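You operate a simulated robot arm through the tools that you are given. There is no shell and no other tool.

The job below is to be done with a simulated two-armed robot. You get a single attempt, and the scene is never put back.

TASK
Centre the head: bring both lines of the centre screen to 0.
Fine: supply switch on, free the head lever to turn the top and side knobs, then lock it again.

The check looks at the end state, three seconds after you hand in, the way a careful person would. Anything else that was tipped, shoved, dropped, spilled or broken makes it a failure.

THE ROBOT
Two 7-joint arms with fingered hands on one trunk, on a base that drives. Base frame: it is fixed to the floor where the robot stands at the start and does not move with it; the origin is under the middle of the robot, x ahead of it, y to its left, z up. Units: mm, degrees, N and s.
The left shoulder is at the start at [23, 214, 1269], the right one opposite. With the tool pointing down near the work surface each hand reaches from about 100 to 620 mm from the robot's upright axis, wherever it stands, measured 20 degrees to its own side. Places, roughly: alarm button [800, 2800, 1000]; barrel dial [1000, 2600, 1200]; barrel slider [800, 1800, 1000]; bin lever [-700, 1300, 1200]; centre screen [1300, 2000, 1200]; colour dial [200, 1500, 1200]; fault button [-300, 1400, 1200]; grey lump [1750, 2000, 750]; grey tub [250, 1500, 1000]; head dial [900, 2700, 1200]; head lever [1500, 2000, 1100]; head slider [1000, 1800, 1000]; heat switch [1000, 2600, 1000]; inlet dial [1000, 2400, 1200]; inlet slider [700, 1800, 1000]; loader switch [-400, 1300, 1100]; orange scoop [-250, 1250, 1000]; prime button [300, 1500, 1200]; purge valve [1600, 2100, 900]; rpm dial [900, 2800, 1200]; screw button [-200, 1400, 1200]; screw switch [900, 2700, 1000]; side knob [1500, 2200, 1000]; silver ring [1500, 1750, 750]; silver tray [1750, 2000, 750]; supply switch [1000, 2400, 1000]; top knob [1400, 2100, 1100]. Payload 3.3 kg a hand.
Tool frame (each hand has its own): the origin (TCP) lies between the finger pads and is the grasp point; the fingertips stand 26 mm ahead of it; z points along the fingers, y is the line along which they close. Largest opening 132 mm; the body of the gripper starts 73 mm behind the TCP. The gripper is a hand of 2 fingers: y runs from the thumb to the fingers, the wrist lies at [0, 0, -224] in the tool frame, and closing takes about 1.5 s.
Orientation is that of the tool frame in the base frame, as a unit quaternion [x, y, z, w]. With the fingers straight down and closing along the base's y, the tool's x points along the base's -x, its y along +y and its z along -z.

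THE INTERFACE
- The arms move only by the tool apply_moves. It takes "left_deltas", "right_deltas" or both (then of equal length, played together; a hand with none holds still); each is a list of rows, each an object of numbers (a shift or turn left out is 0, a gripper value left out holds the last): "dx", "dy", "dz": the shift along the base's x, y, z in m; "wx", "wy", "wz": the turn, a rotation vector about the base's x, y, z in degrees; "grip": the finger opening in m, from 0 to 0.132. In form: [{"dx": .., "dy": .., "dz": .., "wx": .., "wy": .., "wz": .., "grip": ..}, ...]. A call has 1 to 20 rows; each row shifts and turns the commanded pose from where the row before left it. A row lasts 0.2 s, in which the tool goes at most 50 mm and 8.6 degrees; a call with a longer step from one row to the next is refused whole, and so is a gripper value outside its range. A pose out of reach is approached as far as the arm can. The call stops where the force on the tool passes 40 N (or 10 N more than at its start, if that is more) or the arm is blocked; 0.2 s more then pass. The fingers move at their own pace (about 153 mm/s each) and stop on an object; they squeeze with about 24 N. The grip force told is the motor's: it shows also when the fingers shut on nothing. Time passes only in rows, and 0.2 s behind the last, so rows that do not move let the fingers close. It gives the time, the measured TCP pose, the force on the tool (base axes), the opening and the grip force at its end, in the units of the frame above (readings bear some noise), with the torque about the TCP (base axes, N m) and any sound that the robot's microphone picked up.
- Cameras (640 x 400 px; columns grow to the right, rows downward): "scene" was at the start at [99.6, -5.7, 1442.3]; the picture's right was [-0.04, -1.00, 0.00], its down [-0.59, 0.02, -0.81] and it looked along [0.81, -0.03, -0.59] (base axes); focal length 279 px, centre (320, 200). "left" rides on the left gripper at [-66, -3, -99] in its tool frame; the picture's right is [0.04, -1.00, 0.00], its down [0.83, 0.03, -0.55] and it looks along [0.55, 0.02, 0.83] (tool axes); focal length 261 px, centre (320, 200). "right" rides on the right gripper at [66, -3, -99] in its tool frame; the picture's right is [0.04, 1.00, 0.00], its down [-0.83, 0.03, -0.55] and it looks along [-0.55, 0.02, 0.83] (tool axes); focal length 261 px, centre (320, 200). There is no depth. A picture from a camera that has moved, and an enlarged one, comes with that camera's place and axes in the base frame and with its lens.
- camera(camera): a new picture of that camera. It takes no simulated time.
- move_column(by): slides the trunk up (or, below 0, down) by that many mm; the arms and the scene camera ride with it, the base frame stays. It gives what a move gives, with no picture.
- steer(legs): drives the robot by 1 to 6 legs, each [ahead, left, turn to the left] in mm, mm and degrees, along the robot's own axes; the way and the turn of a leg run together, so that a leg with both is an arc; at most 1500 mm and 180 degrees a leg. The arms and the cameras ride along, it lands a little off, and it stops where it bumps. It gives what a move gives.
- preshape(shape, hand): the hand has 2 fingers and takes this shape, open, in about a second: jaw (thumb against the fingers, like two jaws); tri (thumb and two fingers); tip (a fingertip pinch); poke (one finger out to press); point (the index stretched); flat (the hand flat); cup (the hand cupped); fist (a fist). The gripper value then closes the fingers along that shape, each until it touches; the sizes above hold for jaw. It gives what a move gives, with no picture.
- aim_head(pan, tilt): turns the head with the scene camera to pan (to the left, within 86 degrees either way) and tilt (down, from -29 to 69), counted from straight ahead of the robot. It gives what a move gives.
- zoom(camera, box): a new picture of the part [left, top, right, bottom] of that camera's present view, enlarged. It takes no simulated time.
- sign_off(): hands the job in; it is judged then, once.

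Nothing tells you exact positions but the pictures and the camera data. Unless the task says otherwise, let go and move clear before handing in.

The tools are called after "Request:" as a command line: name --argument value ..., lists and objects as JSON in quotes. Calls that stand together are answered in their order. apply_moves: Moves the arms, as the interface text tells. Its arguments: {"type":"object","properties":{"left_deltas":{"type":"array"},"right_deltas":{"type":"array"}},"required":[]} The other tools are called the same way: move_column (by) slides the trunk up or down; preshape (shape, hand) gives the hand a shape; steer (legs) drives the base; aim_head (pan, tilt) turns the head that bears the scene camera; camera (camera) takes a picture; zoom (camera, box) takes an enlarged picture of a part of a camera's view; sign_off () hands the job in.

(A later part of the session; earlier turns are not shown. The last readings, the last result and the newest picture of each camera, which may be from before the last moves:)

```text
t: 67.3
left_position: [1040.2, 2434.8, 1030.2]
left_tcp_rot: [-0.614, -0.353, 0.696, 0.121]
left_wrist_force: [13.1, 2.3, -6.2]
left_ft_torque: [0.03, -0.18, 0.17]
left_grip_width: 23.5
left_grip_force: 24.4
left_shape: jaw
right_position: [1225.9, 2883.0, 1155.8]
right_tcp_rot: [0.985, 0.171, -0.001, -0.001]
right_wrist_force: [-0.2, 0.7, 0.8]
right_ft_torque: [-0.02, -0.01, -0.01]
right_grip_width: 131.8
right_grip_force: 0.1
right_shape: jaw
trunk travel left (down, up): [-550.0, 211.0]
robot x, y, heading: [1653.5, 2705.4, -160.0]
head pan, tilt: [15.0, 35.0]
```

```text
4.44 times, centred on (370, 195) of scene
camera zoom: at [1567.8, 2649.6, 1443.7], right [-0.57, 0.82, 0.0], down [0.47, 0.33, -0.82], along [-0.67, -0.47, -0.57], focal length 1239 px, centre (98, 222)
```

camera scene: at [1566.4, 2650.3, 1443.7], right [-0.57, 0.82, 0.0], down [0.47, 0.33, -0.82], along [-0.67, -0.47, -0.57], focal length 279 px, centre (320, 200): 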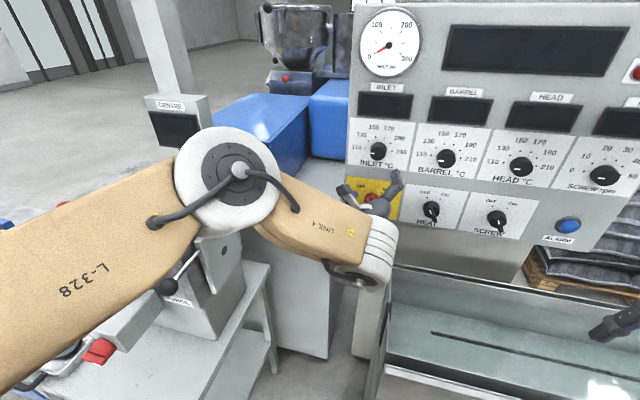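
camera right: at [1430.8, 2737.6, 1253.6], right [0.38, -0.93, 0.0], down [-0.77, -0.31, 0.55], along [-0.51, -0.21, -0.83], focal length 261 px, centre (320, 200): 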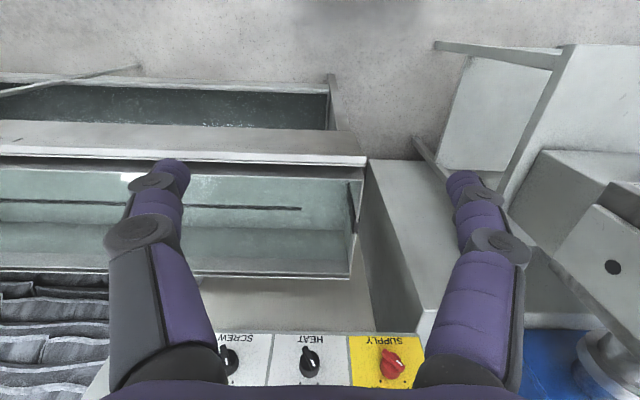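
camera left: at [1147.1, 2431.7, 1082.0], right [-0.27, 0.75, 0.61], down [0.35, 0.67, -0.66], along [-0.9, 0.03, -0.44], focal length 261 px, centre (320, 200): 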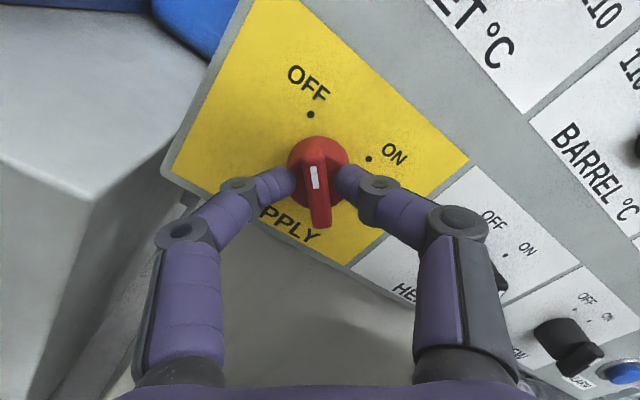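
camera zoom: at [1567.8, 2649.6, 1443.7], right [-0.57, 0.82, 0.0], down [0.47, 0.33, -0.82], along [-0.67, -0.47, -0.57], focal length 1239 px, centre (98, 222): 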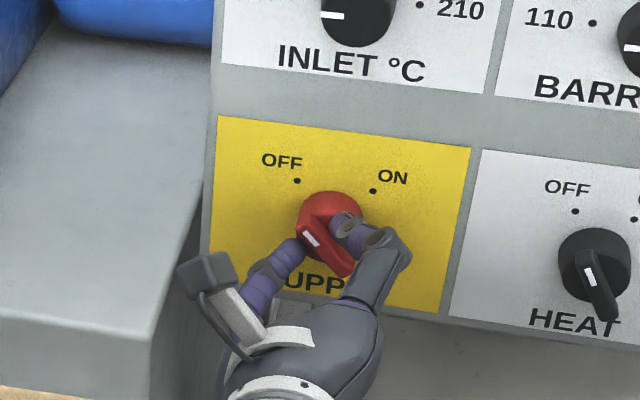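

The fingertips caught on the disc beneath the bar (width 23.5, reaction 13 N). I'll open, back off a few mm and re-grip on the bar itself.

Request:
apply_moves --left_deltas '[{"grip": 0.05}, {"dx": -0.0, "dy": 0.0}, {"dx": 0.0075, "dy": 0.0027}, {}, {"grip": 0.0}, {}, {}, {}]'

Request:
camera --camera "left"

```text
t: 69.1
left_position: [1045.8, 2437.3, 1029.8]
left_tcp_rot: [-0.613, -0.353, 0.697, 0.122]
left_wrist_force: [-3.0, -0.7, 2.5]
left_ft_torque: [0.01, -0.03, -0.01]
left_grip_width: 5.1
left_grip_force: 24.1
left_shape: jaw
right_position: [1222.8, 2883.4, 1154.6]
right_tcp_rot: [0.985, 0.172, 0.0, 0.0]
right_wrist_force: [-0.2, 0.5, 0.4]
right_ft_torque: [0.0, 0.01, -0.03]
right_grip_width: 131.9
right_grip_force: 0.0
right_shape: jaw
trunk travel left (down, up): [-550.0, 211.0]
robot x, y, heading: [1651.4, 2709.4, -160.1]
head pan, tilt: [15.0, 35.0]
```

```text
taken
camera left: at [1153.6, 2434.4, 1082.1], right [-0.27, 0.75, 0.61], down [0.35, 0.67, -0.66], along [-0.9, 0.03, -0.44], focal length 261 px, centre (320, 200)
```

left: 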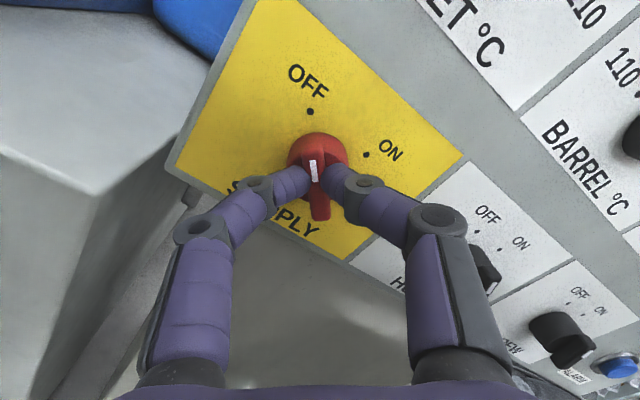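

Now the bar is pinched firmly (5 mm). Rotating the wrist clockwise toward ON.

Request:
apply_moves --left_deltas '[{"wx": -7.52, "wy": -2.74}, {"wx": -7.52, "wy": -2.74}, {"wx": -7.52, "wy": -2.74}, {"wx": -7.52, "wy": -2.74}, {"wx": -7.52, "wy": -2.74}, {"wx": -7.52, "wy": -2.74}, {"wx": -7.52, "wy": -2.74}, {"wx": -7.52, "wy": -2.74}, {"wx": -7.52, "wy": -2.74}, {"wx": -7.52, "wy": -2.74}, {}]'

Request:
camera --camera "left"

Request:
camera --camera "scene"

```text
t: 71.5
left_position: [1045.5, 2439.6, 1031.4]
left_tcp_rot: [0.696, -0.126, -0.611, 0.354]
left_wrist_force: [-2.1, 21.2, -1.3]
left_ft_torque: [0.13, -0.04, -0.42]
left_grip_width: 4.3
left_grip_force: 24.4
left_shape: jaw
right_position: [1224.0, 2885.3, 1154.7]
right_tcp_rot: [0.985, 0.172, 0.001, 0.0]
right_wrist_force: [-0.4, 0.1, -0.1]
right_ft_torque: [-0.01, 0.02, -0.02]
right_grip_width: 132.2
right_grip_force: 0.3
right_shape: jaw
trunk travel left (down, up): [-550.0, 211.0]
robot x, y, heading: [1654.3, 2707.4, -160.3]
head pan, tilt: [15.0, 35.0]
```

```text
taken
camera left: at [1123.4, 2516.5, 1078.4], right [-0.25, 0.69, -0.68], down [0.71, -0.34, -0.61], along [-0.66, -0.64, -0.41], focal length 261 px, centre (320, 200)
```

left: 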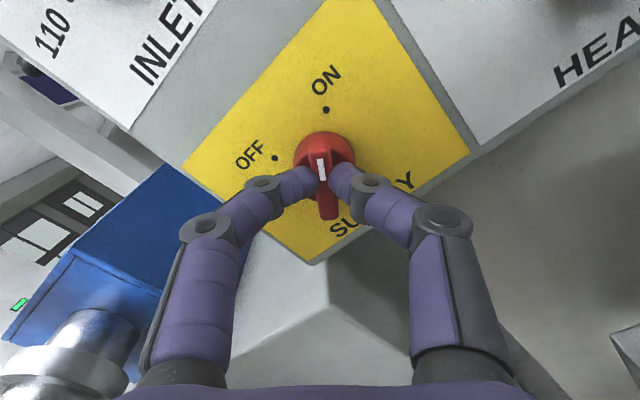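

```text
taken
camera scene: at [1565.8, 2653.2, 1443.8], right [-0.57, 0.82, 0.0], down [0.47, 0.33, -0.82], along [-0.67, -0.47, -0.57], focal length 279 px, centre (320, 200)
```

scene: 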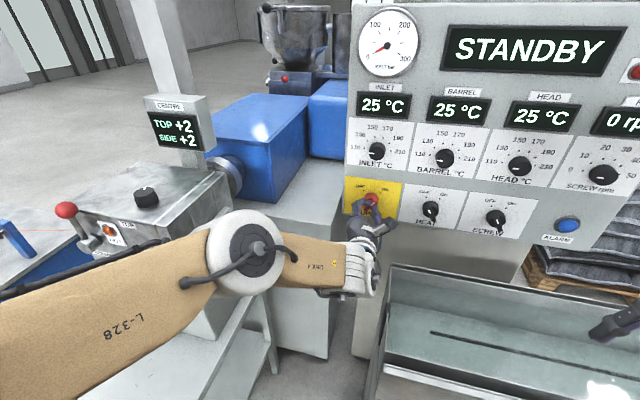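

Supply is on: the panel shows STANDBY and the centre screen reads TOP +2, SIDE +2. Now I'll release the switch and back away.

Request:
apply_moves --left_deltas '[{"grip": 0.07}, {}, {}, {"dx": 0.02, "dy": 0.0073}, {"dx": 0.038, "dy": 0.0137}, {"dx": 0.038, "dy": 0.0137, "dz": 0.02}, {"wx": 7.52, "wy": 2.74, "dz": 0.03}, {"wx": 7.52, "wy": 2.74, "dz": 0.03}, {"wx": 7.52, "wy": 2.74, "dz": 0.03}, {"wx": 7.52, "wy": 2.74, "dz": 0.03}, {"wx": 7.52, "wy": 2.74, "dz": 0.03}]'

Request:
camera --camera "left"

Request:
camera --camera "scene"

```text
t: 73.9
left_position: [1139.0, 2472.9, 1201.4]
left_tcp_rot: [-0.696, -0.123, 0.696, -0.123]
left_wrist_force: [-0.5, 0.3, -0.9]
left_ft_torque: [-0.01, 0.0, 0.0]
left_grip_width: 69.7
left_grip_force: 0.1
left_shape: jaw
right_position: [1224.2, 2883.6, 1156.1]
right_tcp_rot: [0.985, 0.172, 0.0, 0.001]
right_wrist_force: [-0.3, -0.5, 0.1]
right_ft_torque: [-0.03, 0.03, 0.02]
right_grip_width: 131.8
right_grip_force: 0.0
right_shape: jaw
trunk travel left (down, up): [-550.0, 211.0]
robot x, y, heading: [1651.1, 2706.1, -160.2]
head pan, tilt: [15.0, 35.0]
```

```text
taken
camera left: at [1231.8, 2510.2, 1266.3], right [-0.34, 0.94, -0.04], down [0.53, 0.16, -0.83], along [-0.78, -0.31, -0.55], focal length 261 px, centre (320, 200)
```

left: 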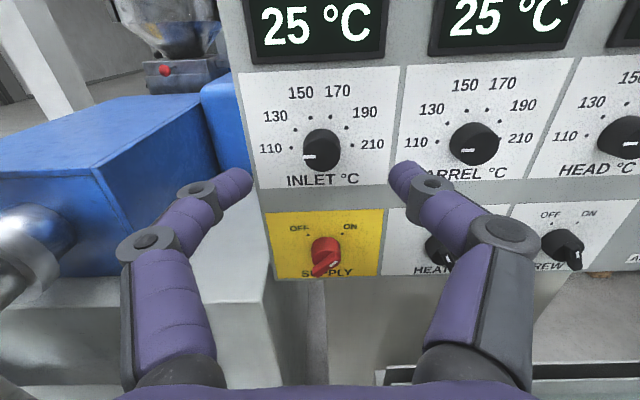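

```text
taken
camera scene: at [1566.3, 2649.8, 1443.7], right [-0.57, 0.82, 0.0], down [0.47, 0.33, -0.82], along [-0.67, -0.47, -0.57], focal length 279 px, centre (320, 200)
```

scene: 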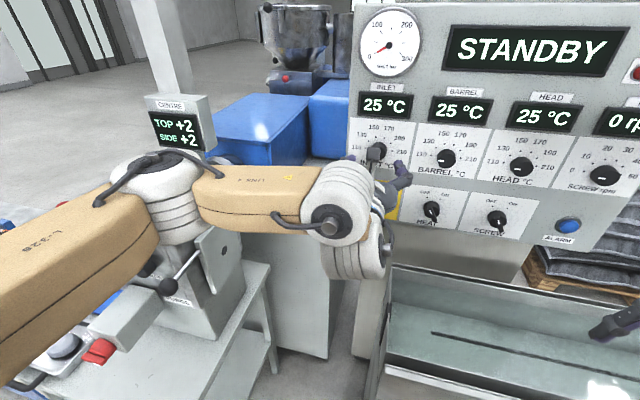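

The supply switch is ON. The left elbow is close to the head, so before anything else I'll back the robot straight away to get room to rearrange the arm.

Request:
steer --legs '[[-400, 0, 0]]'

Request:
camera --camera "scene"

```text
t: 76.4
left_position: [1519.1, 2612.2, 1200.5]
left_tcp_rot: [0.697, 0.118, -0.697, 0.121]
left_wrist_force: [0.9, 0.3, 0.9]
left_ft_torque: [0.0, -0.02, -0.01]
left_grip_width: 69.7
left_grip_force: 0.1
left_shape: jaw
right_position: [1607.9, 3022.0, 1155.9]
right_tcp_rot: [0.986, 0.168, -0.001, 0.0]
right_wrist_force: [0.6, -0.5, -0.7]
right_ft_torque: [0.0, 0.02, -0.04]
right_grip_width: 131.8
right_grip_force: 0.1
right_shape: jaw
trunk travel left (down, up): [-550.0, 211.0]
robot x, y, heading: [2034.6, 2841.7, -160.6]
head pan, tilt: [15.0, 35.0]
```

```text
taken
camera scene: at [1947.8, 2786.3, 1443.8], right [-0.56, 0.83, 0.0], down [0.47, 0.32, -0.82], along [-0.68, -0.46, -0.57], focal length 279 px, centre (320, 200)
```

scene: 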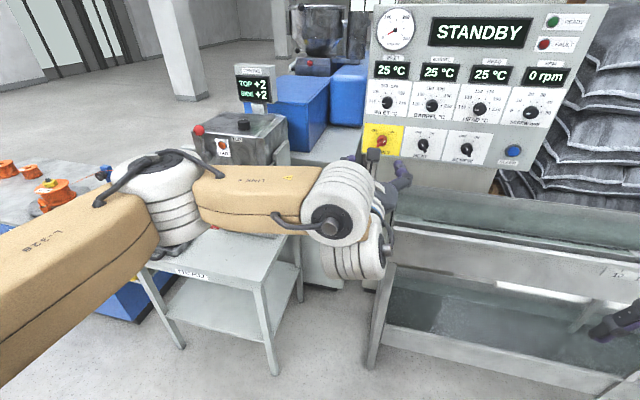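

Backed off safely to (2035, 2842). Now I'll move the left hand (still pointing forward) to the left side so the arm folds with the elbow clear, then look.

Request:
apply_moves --left_deltas '[{"dx": 0.0276, "dy": -0.0327, "dz": -0.0056}, {"dx": 0.0276, "dy": -0.0327, "dz": -0.0056}, {"dx": 0.0276, "dy": -0.0327, "dz": -0.0056}, {"dx": 0.0276, "dy": -0.0327, "dz": -0.0056}, {"dx": 0.0276, "dy": -0.0327, "dz": -0.0056}, {"dx": 0.0276, "dy": -0.0327, "dz": -0.0056}, {"dx": 0.0276, "dy": -0.0327, "dz": -0.0056}, {"dx": 0.0276, "dy": -0.0327, "dz": -0.0056}, {"dx": 0.0276, "dy": -0.0327, "dz": -0.0056}]'

Request:
camera --camera "scene"

Request:
camera --camera "left"

```text
t: 78.4
left_position: [1752.4, 2351.8, 1151.8]
left_tcp_rot: [-0.696, -0.122, 0.697, -0.123]
left_wrist_force: [-0.3, 0.5, 0.5]
left_ft_torque: [-0.01, -0.01, 0.0]
left_grip_width: 69.7
left_grip_force: 0.0
left_shape: jaw
left hand out of reach, approached as far as the arm can: row 9
right_position: [1605.9, 3021.9, 1156.9]
right_tcp_rot: [0.986, 0.168, 0.0, 0.0]
right_wrist_force: [0.0, 0.1, 0.4]
right_ft_torque: [-0.02, -0.01, -0.01]
right_grip_width: 132.0
right_grip_force: 0.1
right_shape: jaw
trunk travel left (down, up): [-550.0, 211.0]
robot x, y, heading: [2035.3, 2845.5, -160.6]
head pan, tilt: [15.0, 35.0]
```

```text
taken
camera scene: at [1947.0, 2785.9, 1443.7], right [-0.56, 0.83, 0.0], down [0.47, 0.32, -0.82], along [-0.68, -0.46, -0.57], focal length 279 px, centre (320, 200)
```

scene: 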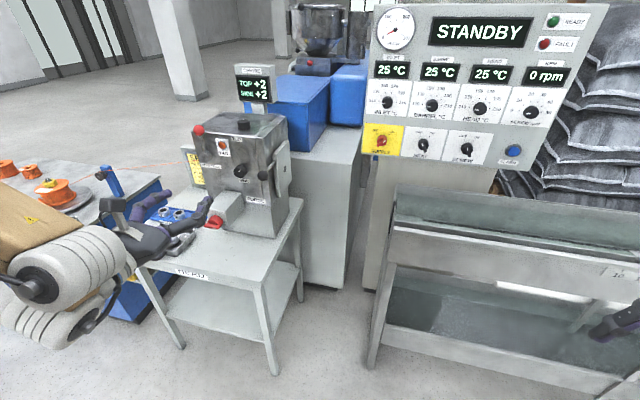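

```text
taken
camera left: at [1845.5, 2388.3, 1216.4], right [-0.34, 0.94, -0.04], down [0.53, 0.15, -0.83], along [-0.78, -0.31, -0.55], focal length 261 px, centre (320, 200)
```

left: 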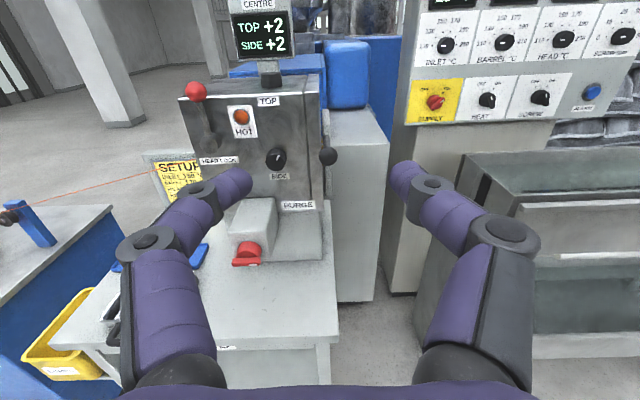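

The left hand camera gives an excellent front view of the head. Let me zoom in on the lever and knobs.

Request:
zoom --camera "left" --box '[170, 60, 350, 200]'

Request:
zoom --camera "scene" --box '[180, 60, 300, 160]'

```text
2.86 times, centred on (260, 130) of left
camera zoom: at [1845.5, 2388.3, 1216.4], right [-0.34, 0.94, -0.04], down [0.53, 0.15, -0.83], along [-0.78, -0.31, -0.55], focal length 745 px, centre (491, 400)
```

zoom: 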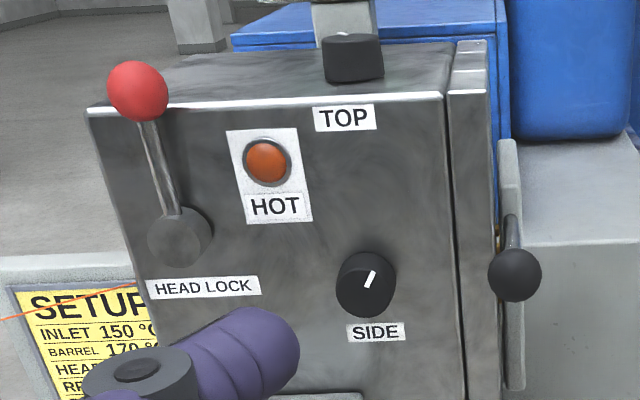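

```text
4.00 times, centred on (240, 110) of scene
camera zoom: at [1947.0, 2785.9, 1443.7], right [-0.56, 0.83, 0.0], down [0.47, 0.32, -0.82], along [-0.68, -0.46, -0.57], focal length 1116 px, centre (640, 560)
```

zoom: 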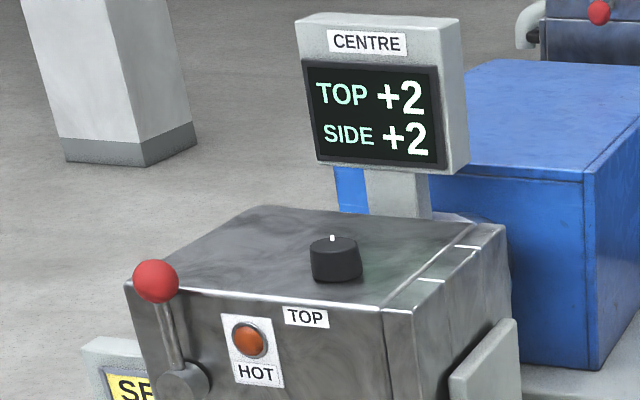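

The lever stands vertical: hub ≈ (1497, 2046, 1055), ball ≈ (1496, 2045, 1139). Side knob ≈ (1467, 2157, 1024), top knob ≈ (1399, 2130, 1142). I'll pull the hand in a bit and drive to a spot in front of the table.

Request:
apply_moves --left_deltas '[{"dx": -0.0123, "dy": 0.0338}, {"dx": -0.0123, "dy": 0.0338}, {"dx": -0.0123, "dy": 0.0338}, {"dx": -0.0123, "dy": 0.0338}]'

Request:
steer --legs '[[0, 320, 0.6], [220, 0, 0]]'

Request:
camera --camera "scene"

Request:
camera --camera "left"

```text
t: 79.4
left_position: [1702.6, 2482.1, 1128.5]
left_tcp_rot: [0.697, 0.119, -0.696, 0.122]
left_wrist_force: [0.2, -0.7, -0.8]
left_ft_torque: [-0.01, 0.0, 0.0]
left_grip_width: 69.3
left_grip_force: 0.1
left_shape: jaw
left hand out of reach, approached as far as the arm can: row 1, 2
right_position: [1606.2, 3022.2, 1155.4]
right_tcp_rot: [0.986, 0.168, 0.0, 0.001]
right_wrist_force: [-0.6, -0.1, 0.3]
right_ft_torque: [-0.02, 0.01, 0.01]
right_grip_width: 132.2
right_grip_force: 0.0
right_shape: jaw
trunk travel left (down, up): [-550.0, 211.0]
robot x, y, heading: [2036.3, 2839.1, -160.8]
head pan, tilt: [15.0, 35.0]
```

```text
t: 82.8
left_position: [1606.4, 2103.7, 1129.6]
left_tcp_rot: [0.697, 0.121, -0.696, 0.123]
left_wrist_force: [0.4, -0.1, -0.5]
left_ft_torque: [-0.01, 0.02, -0.02]
left_grip_width: 69.8
left_grip_force: 0.1
left_shape: jaw
right_position: [1504.8, 2644.2, 1154.5]
right_tcp_rot: [0.985, 0.172, 0.002, 0.0]
right_wrist_force: [-1.3, 0.5, -0.5]
right_ft_torque: [0.03, -0.01, 0.02]
right_grip_width: 131.6
right_grip_force: 0.0
right_shape: jaw
trunk travel left (down, up): [-550.0, 211.0]
robot x, y, heading: [1935.6, 2465.7, -160.2]
head pan, tilt: [15.0, 35.0]
```

```text
taken
camera scene: at [1846.0, 2409.8, 1443.6], right [-0.57, 0.82, 0.0], down [0.47, 0.33, -0.82], along [-0.67, -0.47, -0.57], focal length 279 px, centre (320, 200)
```

scene: 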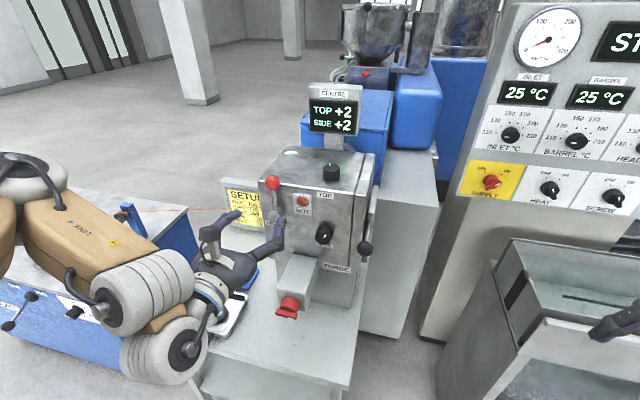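

```text
taken
camera left: at [1697.7, 2141.0, 1194.1], right [-0.34, 0.94, -0.04], down [0.53, 0.15, -0.83], along [-0.77, -0.31, -0.55], focal length 261 px, centre (320, 200)
```

left: 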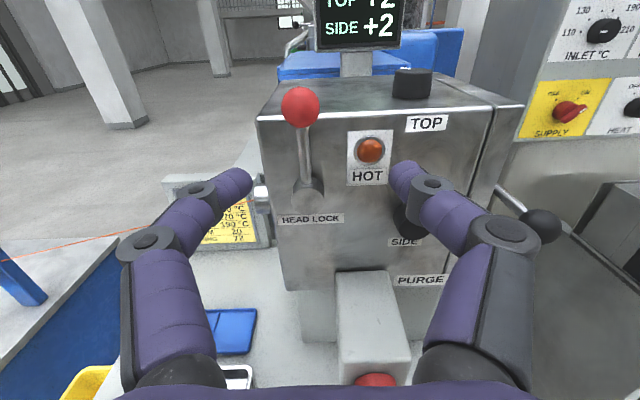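

The hand is lined up with the lever ball (ball ≈ 33 mm across, at (2106,1412) in line coordinates, z≈1140). I'll approach with the fingers either side of the ball.

Request:
apply_moves --left_deltas '[{"dx": 0.0051, "dy": -0.0141, "dz": 0.012, "grip": 0.065}, {"dx": -0.0335, "dy": -0.0122}, {"dx": -0.0335, "dy": -0.0122}, {}]'

Request:
camera --camera "left"

Request:
zoom --camera "scene" --box '[200, 130, 380, 270]'

```text
t: 83.8
left_position: [1547.3, 2064.2, 1141.1]
left_tcp_rot: [0.697, 0.122, -0.696, 0.124]
left_wrist_force: [0.2, -0.6, -0.7]
left_ft_torque: [-0.02, 0.01, -0.01]
left_grip_width: 65.3
left_grip_force: 0.2
left_shape: jaw
left hand out of reach, approached as far as the arm can: row 1
right_position: [1505.8, 2642.6, 1156.2]
right_tcp_rot: [0.985, 0.172, 0.0, 0.0]
right_wrist_force: [-0.5, -0.1, 0.0]
right_ft_torque: [0.01, 0.0, -0.01]
right_grip_width: 131.8
right_grip_force: 0.0
right_shape: jaw
trunk travel left (down, up): [-550.0, 211.0]
robot x, y, heading: [1936.0, 2466.2, -159.9]
head pan, tilt: [15.0, 35.0]
```

```text
taken
camera left: at [1639.0, 2102.1, 1206.2], right [-0.34, 0.94, -0.04], down [0.53, 0.15, -0.83], along [-0.77, -0.31, -0.55], focal length 261 px, centre (320, 200)
```

left: 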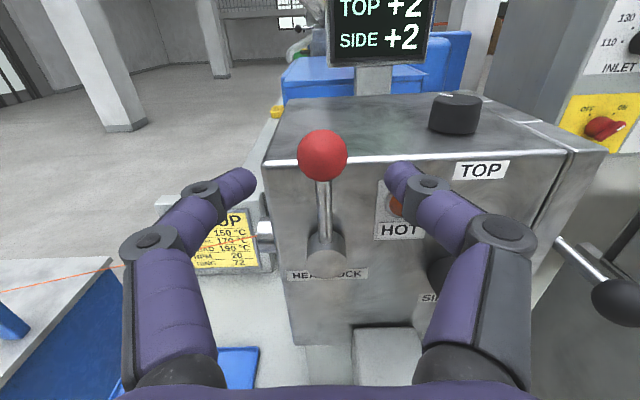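

```text
2.86 times, centred on (290, 200) of scene
camera zoom: at [1848.1, 2409.7, 1443.7], right [-0.57, 0.82, 0.0], down [0.47, 0.33, -0.82], along [-0.67, -0.47, -0.57], focal length 797 px, centre (406, 200)
```

zoom: 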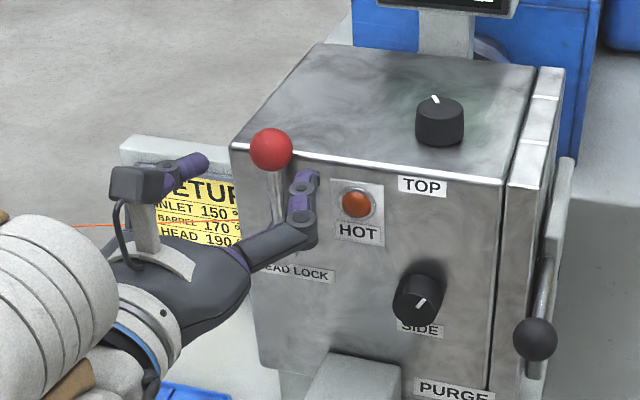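

The ball sits right on the hand's axis, ~54 mm ahead. I'll move in 38 mm and close on it.

Request:
apply_moves --left_deltas '[{"dx": -0.0179, "dy": -0.0065}, {"dx": -0.0179, "dy": -0.0065}, {}, {"grip": 0.045}, {}]'

Request:
camera --camera "left"

Request:
zoom --camera "scene" --box '[200, 130, 380, 270]'

```text
t: 85.0
left_position: [1510.6, 2052.5, 1139.6]
left_tcp_rot: [0.696, 0.122, -0.696, 0.124]
left_wrist_force: [-0.3, 0.3, 0.3]
left_ft_torque: [-0.01, 0.02, 0.02]
left_grip_width: 45.4
left_grip_force: 0.0
left_shape: jaw
right_position: [1505.5, 2644.6, 1156.1]
right_tcp_rot: [0.985, 0.171, 0.0, 0.0]
right_wrist_force: [0.5, 0.3, 0.0]
right_ft_torque: [-0.03, 0.0, 0.02]
right_grip_width: 131.9
right_grip_force: 0.1
right_shape: jaw
trunk travel left (down, up): [-550.0, 211.0]
robot x, y, heading: [1936.4, 2466.1, -160.3]
head pan, tilt: [15.0, 35.0]
```

```text
taken
camera left: at [1602.4, 2089.8, 1205.7], right [-0.34, 0.94, -0.04], down [0.53, 0.15, -0.83], along [-0.77, -0.31, -0.55], focal length 261 px, centre (320, 200)
```

left: 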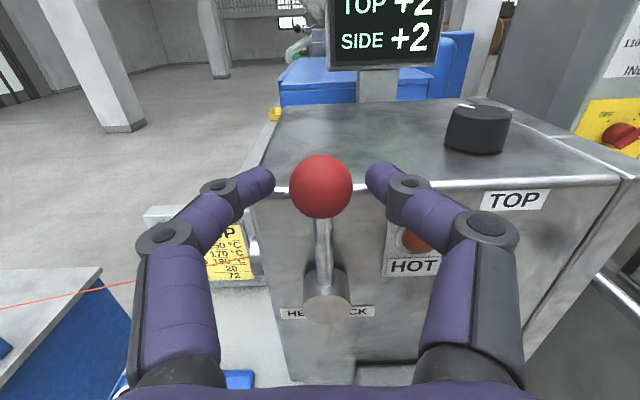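

```text
2.86 times, centred on (290, 200) of scene
camera zoom: at [1847.5, 2410.2, 1443.7], right [-0.57, 0.82, 0.0], down [0.47, 0.33, -0.82], along [-0.67, -0.47, -0.57], focal length 797 px, centre (406, 200)
```

zoom: 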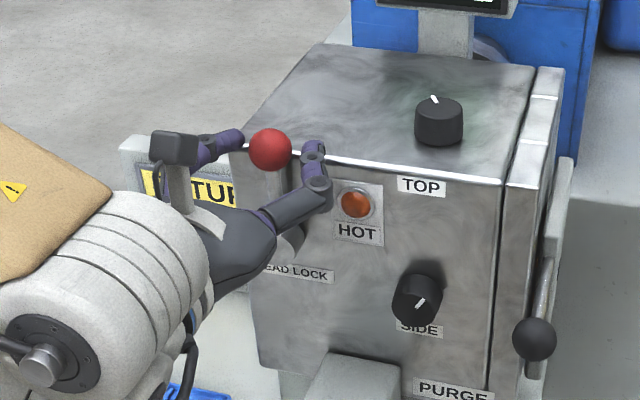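

The ball is neatly between the fingers. Closing on the ball.

Request:
apply_moves --left_deltas '[{"grip": 0.03}, {"grip": 0.02}, {}, {}]'

Request:
camera --camera "left"

```text
t: 86.0
left_position: [1508.1, 2052.0, 1139.8]
left_tcp_rot: [0.696, 0.123, -0.696, 0.125]
left_wrist_force: [-4.5, -0.4, 1.2]
left_ft_torque: [-0.01, 0.0, -0.01]
left_grip_width: 23.7
left_grip_force: 23.7
left_shape: jaw
right_position: [1504.2, 2644.8, 1155.8]
right_tcp_rot: [0.985, 0.171, 0.0, 0.0]
right_wrist_force: [-0.2, -0.5, -0.8]
right_ft_torque: [0.03, -0.01, 0.0]
right_grip_width: 132.1
right_grip_force: 0.1
right_shape: jaw
trunk travel left (down, up): [-550.0, 211.0]
robot x, y, heading: [1936.7, 2466.6, -160.2]
head pan, tilt: [15.0, 35.0]
```

```text
taken
camera left: at [1601.6, 2089.7, 1205.6], right [-0.34, 0.94, -0.04], down [0.53, 0.15, -0.83], along [-0.77, -0.31, -0.55], focal length 261 px, centre (320, 200)
```

left: 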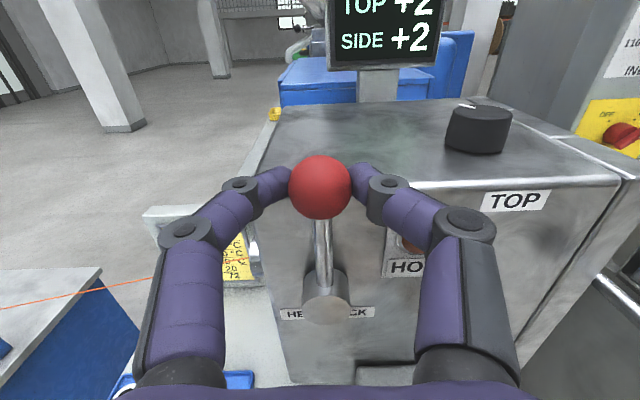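

I have the ball. Now I'll test which way the lever frees by swinging it gently to the left along its arc.

Request:
apply_moves --left_deltas '[{"dx": 0.00245, "dy": -0.0067, "dz": -0.0003, "wx": 4.7, "wy": 1.71}, {"dx": 0.00243, "dy": -0.0067, "dz": -0.0009, "wx": 4.7, "wy": 1.71}, {"dx": 0.0024, "dy": -0.0066, "dz": -0.0015, "wx": 4.7, "wy": 1.71}, {}]'

Request:
camera --camera "left"

Request:
zoom --camera "scene" --box '[200, 130, 380, 270]'

```text
t: 87.0
left_position: [1517.0, 2033.3, 1137.9]
left_tcp_rot: [-0.674, -0.211, 0.707, -0.031]
left_wrist_force: [-7.9, 4.1, 8.6]
left_ft_torque: [-0.64, 0.1, -0.21]
left_grip_width: 22.9
left_grip_force: 24.0
left_shape: jaw
right_position: [1505.1, 2646.8, 1156.3]
right_tcp_rot: [0.985, 0.17, 0.001, 0.0]
right_wrist_force: [0.3, -1.4, -0.3]
right_ft_torque: [0.0, -0.01, 0.0]
right_grip_width: 131.6
right_grip_force: 0.0
right_shape: jaw
trunk travel left (down, up): [-550.0, 211.0]
robot x, y, heading: [1935.4, 2466.9, -159.9]
head pan, tilt: [15.0, 35.0]
```

```text
taken
camera left: at [1614.6, 2054.6, 1202.6], right [-0.33, 0.92, 0.22], down [0.46, 0.36, -0.81], along [-0.82, -0.17, -0.54], focal length 261 px, centre (320, 200)
```

left: 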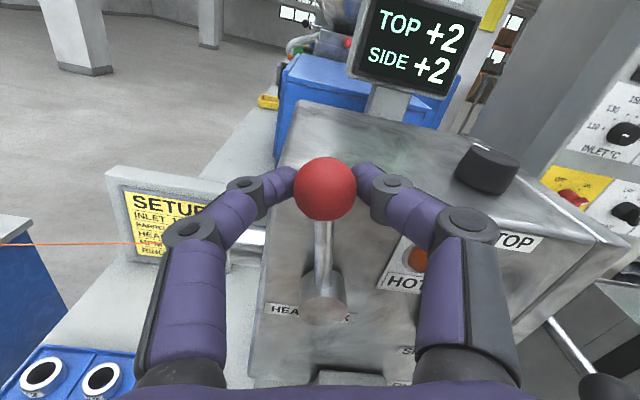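

```text
2.86 times, centred on (290, 200) of scene
camera zoom: at [1846.7, 2411.7, 1443.8], right [-0.57, 0.82, 0.0], down [0.47, 0.33, -0.82], along [-0.67, -0.47, -0.57], focal length 797 px, centre (406, 200)
```

zoom: 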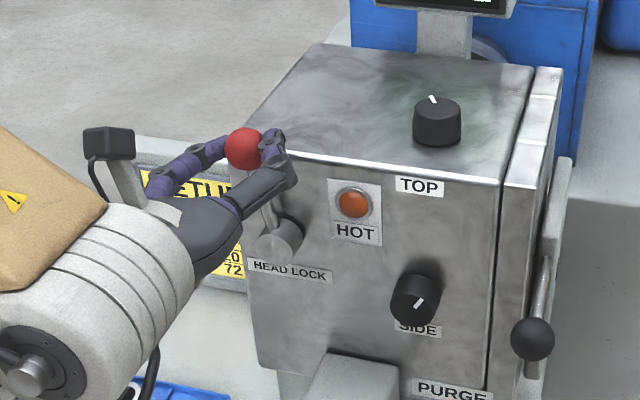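

It swings left easily (only ~8 N). Continuing the arc to about 45°.

Request:
apply_moves --left_deltas '[{"dx": 0.00233, "dy": -0.00641, "dz": -0.00215, "wx": 4.7, "wy": 1.71}, {"dx": 0.00226, "dy": -0.00621, "dz": -0.00274, "wx": 4.7, "wy": 1.71}, {"dx": 0.00217, "dy": -0.00597, "dz": -0.0033, "wx": 4.7, "wy": 1.71}, {"dx": 0.00206, "dy": -0.00567, "dz": -0.00384, "wx": 4.7, "wy": 1.71}, {"dx": 0.00194, "dy": -0.00533, "dz": -0.00436, "wx": 4.7, "wy": 1.71}, {"dx": 0.0018, "dy": -0.00495, "dz": -0.00483, "wx": 4.7, "wy": 1.71}, {}]'

Request:
camera --camera "left"

Request:
zoom --camera "scene" --box '[200, 130, 380, 270]'

```text
t: 88.6
left_position: [1530.4, 1998.9, 1117.6]
left_tcp_rot: [-0.595, -0.381, 0.692, 0.151]
left_wrist_force: [-18.0, -25.6, 23.9]
left_ft_torque: [0.12, 0.33, 0.39]
left_grip_width: 20.5
left_grip_force: 23.4
left_shape: jaw
left hand out of reach, approached as far as the arm can: row 6
right_position: [1503.7, 2642.7, 1156.7]
right_tcp_rot: [0.985, 0.172, 0.002, -0.001]
right_wrist_force: [0.3, -0.6, -0.5]
right_ft_torque: [0.0, 0.02, 0.01]
right_grip_width: 131.8
right_grip_force: 0.1
right_shape: jaw
trunk travel left (down, up): [-550.0, 211.0]
robot x, y, heading: [1935.1, 2467.8, -160.0]
head pan, tilt: [15.0, 35.0]
```

```text
taken
camera left: at [1638.9, 1992.0, 1165.1], right [-0.25, 0.69, 0.68], down [0.32, 0.72, -0.61], along [-0.91, 0.06, -0.4], focal length 261 px, centre (320, 200)
```

left: 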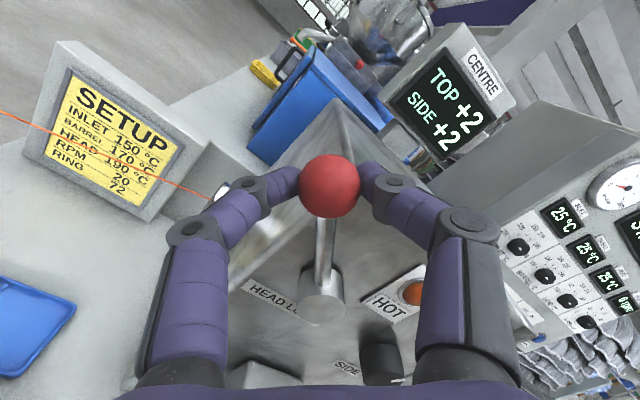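

```text
2.86 times, centred on (290, 200) of scene
camera zoom: at [1845.5, 2407.4, 1443.6], right [-0.57, 0.82, 0.0], down [0.47, 0.33, -0.82], along [-0.67, -0.47, -0.58], focal length 797 px, centre (406, 200)
```

zoom: 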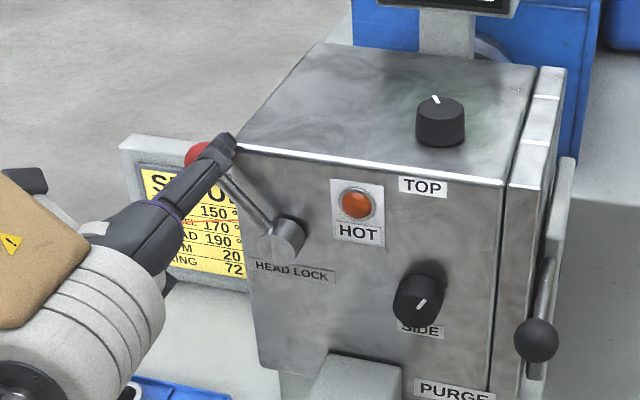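

The lever is now ~45° left but the arm is at its reach limit. I'll let go of the ball, back the robot off slightly, and shift left for a better stance.

Request:
apply_moves --left_deltas '[{"grip": 0.07}, {}, {}]'

Request:
steer --legs '[[-110, 0, 0]]'

Request:
camera --camera "scene"

Request:
camera --camera "left"

```text
t: 89.4
left_position: [1532.1, 2002.2, 1117.9]
left_tcp_rot: [-0.597, -0.379, 0.691, 0.151]
left_wrist_force: [0.4, -0.1, 0.6]
left_ft_torque: [-0.02, 0.01, 0.0]
left_grip_width: 69.1
left_grip_force: 0.2
left_shape: jaw
right_position: [1505.2, 2644.2, 1155.6]
right_tcp_rot: [0.985, 0.172, 0.0, -0.001]
right_wrist_force: [-0.2, 0.0, -0.1]
right_ft_torque: [-0.01, 0.02, 0.0]
right_grip_width: 132.0
right_grip_force: 0.1
right_shape: jaw
trunk travel left (down, up): [-550.0, 211.0]
robot x, y, heading: [1934.7, 2470.2, -160.2]
head pan, tilt: [15.0, 35.0]
```

```text
t: 90.6
left_position: [1637.5, 2040.3, 1118.7]
left_tcp_rot: [-0.596, -0.379, 0.692, 0.151]
left_wrist_force: [0.5, -0.3, 0.5]
left_ft_torque: [-0.01, 0.02, 0.02]
left_grip_width: 69.3
left_grip_force: 0.1
left_shape: jaw
right_position: [1610.5, 2681.7, 1156.8]
right_tcp_rot: [0.985, 0.172, -0.001, 0.0]
right_wrist_force: [0.1, 0.2, 0.4]
right_ft_torque: [0.0, 0.03, 0.0]
right_grip_width: 132.1
right_grip_force: 0.0
right_shape: jaw
trunk travel left (down, up): [-550.0, 211.0]
robot x, y, heading: [2039.1, 2506.8, -160.2]
head pan, tilt: [15.0, 35.0]
```

```text
taken
camera scene: at [1953.8, 2448.5, 1443.8], right [-0.57, 0.82, 0.0], down [0.47, 0.33, -0.82], along [-0.67, -0.47, -0.57], focal length 279 px, centre (320, 200)
```

scene: 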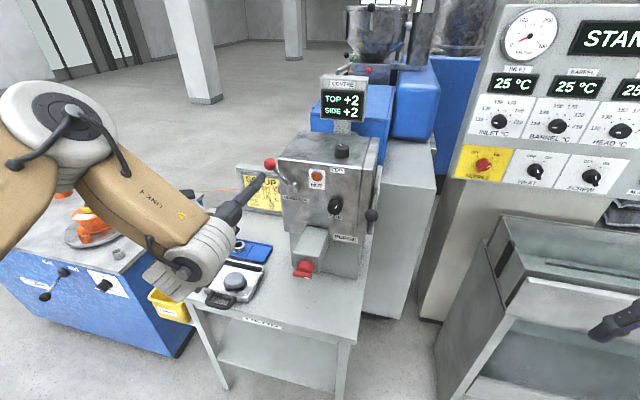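

```text
taken
camera left: at [1746.8, 2033.3, 1166.0], right [-0.25, 0.69, 0.68], down [0.32, 0.72, -0.62], along [-0.91, 0.06, -0.41], focal length 261 px, centre (320, 200)
```

left: 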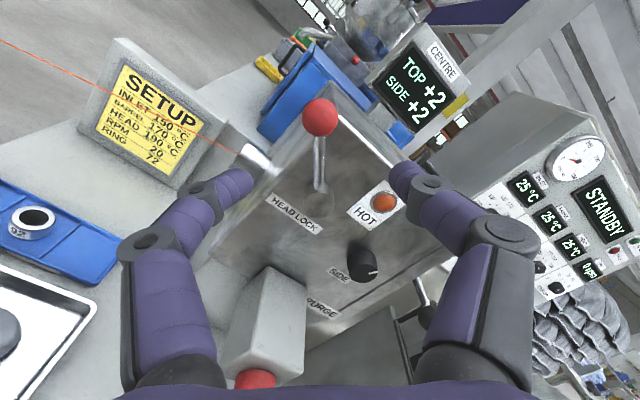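

The lever stays at 45° left. Now I'll shift the robot 150 mm left and bring the hand back in front of the lever ball.

Request:
steer --legs '[[0, 150, 0]]'

Request:
apply_moves --left_deltas '[{"dx": -0.01265, "dy": 0.0348}, {"dx": -0.01265, "dy": 0.0348}, {"dx": -0.01265, "dy": 0.0348}, {"dx": -0.01265, "dy": 0.0348}]'

Request:
aim_head --pan -5 --tilt 28

Request:
camera --camera "scene"

Request:
camera --camera "left"

```text
t: 92.0
left_position: [1688.1, 1898.6, 1116.0]
left_tcp_rot: [-0.596, -0.379, 0.691, 0.152]
left_wrist_force: [0.7, -0.2, 0.3]
left_ft_torque: [0.01, -0.02, 0.03]
left_grip_width: 69.4
left_grip_force: 0.1
left_shape: jaw
right_position: [1660.9, 2540.2, 1156.6]
right_tcp_rot: [0.985, 0.171, 0.001, -0.001]
right_wrist_force: [1.2, -0.2, 0.2]
right_ft_torque: [0.03, 0.02, -0.01]
right_grip_width: 132.0
right_grip_force: 0.0
right_shape: jaw
trunk travel left (down, up): [-550.0, 211.0]
robot x, y, heading: [2088.9, 2363.0, -160.1]
head pan, tilt: [15.0, 35.0]
```

```text
t: 93.0
left_position: [1635.7, 2039.2, 1115.8]
left_tcp_rot: [-0.597, -0.38, 0.691, 0.151]
left_wrist_force: [0.1, 0.3, -1.2]
left_ft_torque: [-0.03, 0.0, 0.01]
left_grip_width: 69.4
left_grip_force: 0.1
left_shape: jaw
right_position: [1659.8, 2541.9, 1156.2]
right_tcp_rot: [0.985, 0.172, 0.0, 0.0]
right_wrist_force: [0.6, 0.4, 0.4]
right_ft_torque: [0.02, -0.04, 0.0]
right_grip_width: 131.9
right_grip_force: 0.0
right_shape: jaw
trunk travel left (down, up): [-550.0, 211.0]
robot x, y, heading: [2087.2, 2364.7, -160.6]
head pan, tilt: [15.0, 35.0]
```

```text
t: 93.8
left_position: [1635.4, 2038.4, 1117.1]
left_tcp_rot: [-0.597, -0.378, 0.691, 0.153]
left_wrist_force: [-0.2, -0.8, -0.1]
left_ft_torque: [-0.03, 0.03, -0.01]
left_grip_width: 69.4
left_grip_force: 0.0
left_shape: jaw
right_position: [1660.2, 2541.7, 1155.6]
right_tcp_rot: [0.985, 0.171, 0.0, 0.0]
right_wrist_force: [0.8, 0.7, -0.7]
right_ft_torque: [0.0, -0.01, 0.01]
right_grip_width: 132.1
right_grip_force: 0.1
right_shape: jaw
trunk travel left (down, up): [-550.0, 211.0]
robot x, y, heading: [2093.2, 2368.1, -160.2]
head pan, tilt: [-5.0, 28.0]
```

```text
taken
camera scene: at [1986.7, 2334.2, 1454.6], right [-0.26, 0.97, 0.0], down [0.45, 0.12, -0.88], along [-0.85, -0.23, -0.47], focal length 279 px, centre (320, 200)
```

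scene: 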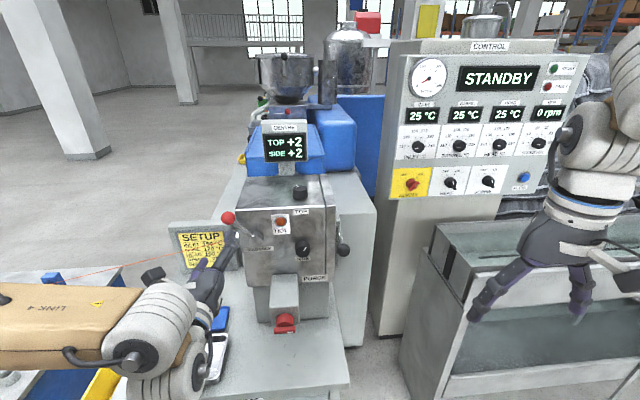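

```text
taken
camera left: at [1745.1, 2031.9, 1164.2], right [-0.25, 0.69, 0.68], down [0.33, 0.72, -0.62], along [-0.91, 0.06, -0.41], focal length 261 px, centre (320, 200)
```

left: 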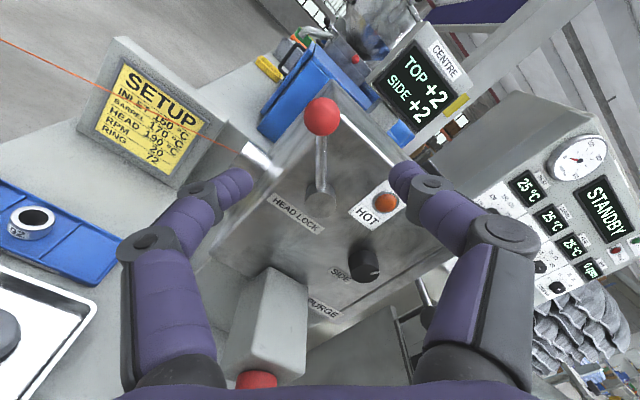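

Good stance: lever ball is right ahead of the hand at about (u 2106, v 1358, z 1117). Moving in again to cage the ball.

Request:
apply_moves --left_deltas '[{"dx": -0.0354, "dy": -0.0129, "grip": 0.065}, {"dx": -0.0354, "dy": -0.0129}, {"dx": -0.0354, "dy": -0.0129}, {}, {"grip": 0.04}, {}]'

Request:
camera --camera "left"

Request:
zoom --camera "scene" --box '[160, 150, 360, 290]'

```text
t: 95.2
left_position: [1529.4, 1999.0, 1116.7]
left_tcp_rot: [-0.597, -0.379, 0.691, 0.152]
left_wrist_force: [0.0, -0.3, -0.4]
left_ft_torque: [-0.02, 0.0, 0.0]
left_grip_width: 40.4
left_grip_force: 0.1
left_shape: jaw
right_position: [1662.4, 2541.1, 1154.9]
right_tcp_rot: [0.985, 0.171, 0.0, 0.001]
right_wrist_force: [-0.8, -0.6, -0.3]
right_ft_torque: [0.0, 0.01, -0.01]
right_grip_width: 131.9
right_grip_force: 0.1
right_shape: jaw
trunk travel left (down, up): [-550.0, 211.0]
robot x, y, heading: [2091.3, 2365.1, -160.1]
head pan, tilt: [-5.0, 28.0]
```

```text
taken
camera left: at [1637.2, 1993.0, 1164.6], right [-0.25, 0.69, 0.67], down [0.33, 0.72, -0.62], along [-0.91, 0.06, -0.41], focal length 261 px, centre (320, 200)
```

left: 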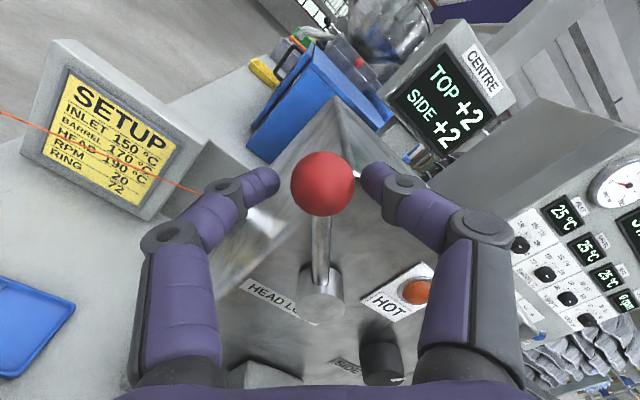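

```text
2.86 times, centred on (260, 220) of scene
camera zoom: at [1986.9, 2334.8, 1454.7], right [-0.25, 0.97, 0.0], down [0.45, 0.12, -0.88], along [-0.85, -0.22, -0.47], focal length 797 px, centre (491, 143)
```

zoom: 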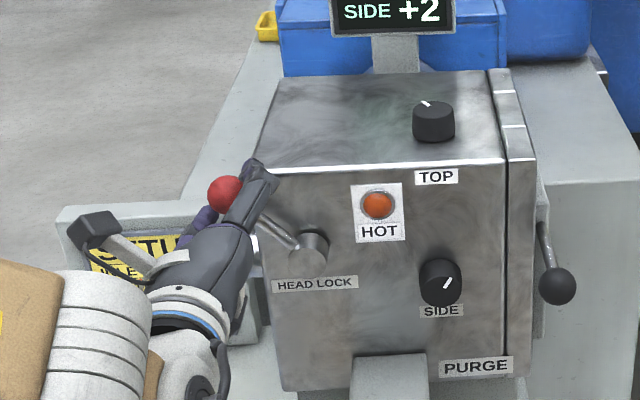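

The ball is caged. Continuing the swing from ~42° to ~66°.

Request:
apply_moves --left_deltas '[{"dx": 0.0022, "dy": -0.00605, "dz": -0.00644, "wx": 5.64, "wy": 2.05}, {"dx": 0.00196, "dy": -0.00538, "dz": -0.00707, "wx": 5.64, "wy": 2.05}, {"dx": 0.0017, "dy": -0.00466, "dz": -0.00764, "wx": 5.64, "wy": 2.05}, {"dx": 0.00141, "dy": -0.00388, "dz": -0.00812, "wx": 5.64, "wy": 2.05}, {}]'

Request:
camera --camera "left"

Request:
zoom --camera "scene" --box '[160, 150, 360, 290]'

```text
t: 96.4
left_position: [1537.1, 1978.7, 1087.7]
left_tcp_rot: [-0.505, -0.495, 0.644, 0.292]
left_wrist_force: [-0.6, 0.7, -0.1]
left_ft_torque: [0.0, -0.01, -0.02]
left_grip_width: 40.6
left_grip_force: 0.0
left_shape: jaw
right_position: [1660.3, 2542.0, 1155.3]
right_tcp_rot: [0.985, 0.171, 0.0, 0.0]
right_wrist_force: [-0.1, 0.8, 0.3]
right_ft_torque: [-0.03, -0.02, -0.01]
right_grip_width: 131.9
right_grip_force: 0.0
right_shape: jaw
trunk travel left (down, up): [-550.0, 211.0]
robot x, y, heading: [2091.6, 2365.0, -160.7]
head pan, tilt: [-5.0, 28.0]
```

```text
taken
camera left: at [1650.5, 1957.2, 1113.6], right [-0.14, 0.37, 0.92], down [0.26, 0.91, -0.33], along [-0.96, 0.19, -0.22], focal length 261 px, centre (320, 200)
```

left: 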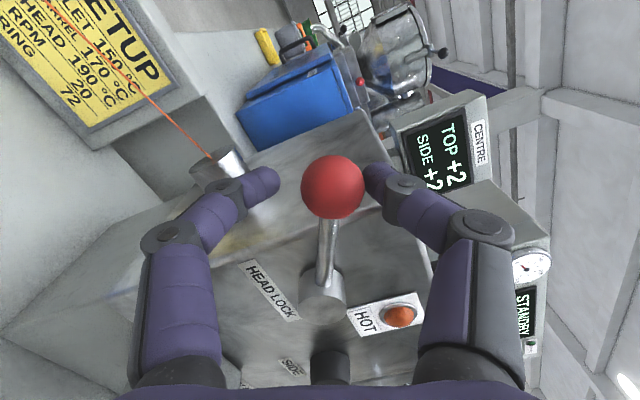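

```text
2.86 times, centred on (260, 220) of scene
camera zoom: at [1986.8, 2334.4, 1454.7], right [-0.25, 0.97, 0.0], down [0.45, 0.12, -0.88], along [-0.85, -0.22, -0.47], focal length 797 px, centre (491, 143)
```

zoom: 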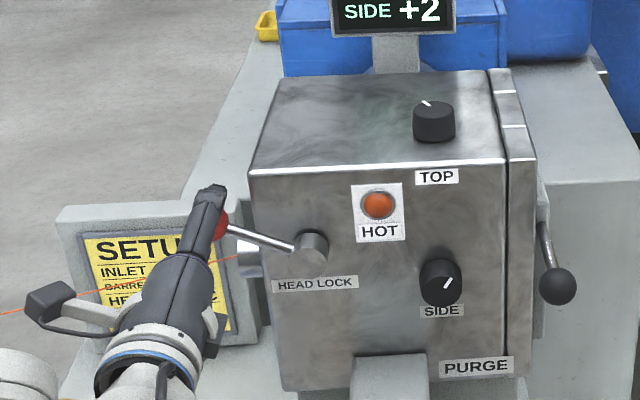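

It moves freely with no force. Continuing to about 90°.

Request:
apply_moves --left_deltas '[{"dx": 0.00112, "dy": -0.00307, "dz": -0.0085, "wx": 5.64, "wy": 2.05}, {"dx": 0.0008, "dy": -0.00221, "dz": -0.0088, "wx": 5.64, "wy": 2.05}, {"dx": 0.00049, "dy": -0.00134, "dz": -0.009, "wx": 5.64, "wy": 2.05}, {"dx": 0.00016, "dy": -0.00045, "dz": -0.00909, "wx": 5.64, "wy": 2.05}, {}]'

Request:
camera --camera "left"

Request:
zoom --camera "scene" --box '[160, 150, 360, 290]'

```text
t: 97.6
left_position: [1538.4, 1972.7, 1052.1]
left_tcp_rot: [0.391, 0.59, -0.568, -0.419]
left_wrist_force: [-0.5, 0.5, 0.0]
left_ft_torque: [-0.03, -0.02, 0.02]
left_grip_width: 40.6
left_grip_force: 0.0
left_shape: jaw
right_position: [1660.2, 2541.8, 1155.4]
right_tcp_rot: [0.985, 0.171, 0.001, 0.0]
right_wrist_force: [0.0, -0.2, 0.4]
right_ft_torque: [0.04, 0.01, -0.02]
right_grip_width: 131.9
right_grip_force: 0.1
right_shape: jaw
trunk travel left (down, up): [-550.0, 211.0]
robot x, y, heading: [2092.2, 2362.5, -160.5]
head pan, tilt: [-5.0, 28.0]
```

```text
taken
camera left: at [1655.6, 1945.1, 1052.0], right [0.0, -0.01, 1.0], down [0.23, 0.97, 0.01], along [-0.97, 0.23, 0.0], focal length 261 px, centre (320, 200)
```

left: 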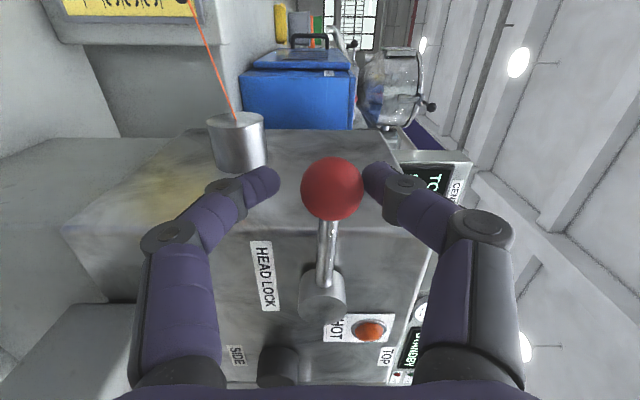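

```text
2.86 times, centred on (260, 220) of scene
camera zoom: at [1986.8, 2334.2, 1454.7], right [-0.25, 0.97, 0.0], down [0.45, 0.12, -0.88], along [-0.85, -0.22, -0.47], focal length 797 px, centre (491, 143)
```

zoom: 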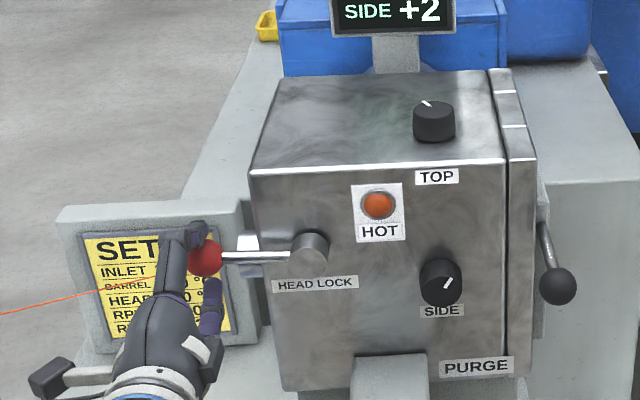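

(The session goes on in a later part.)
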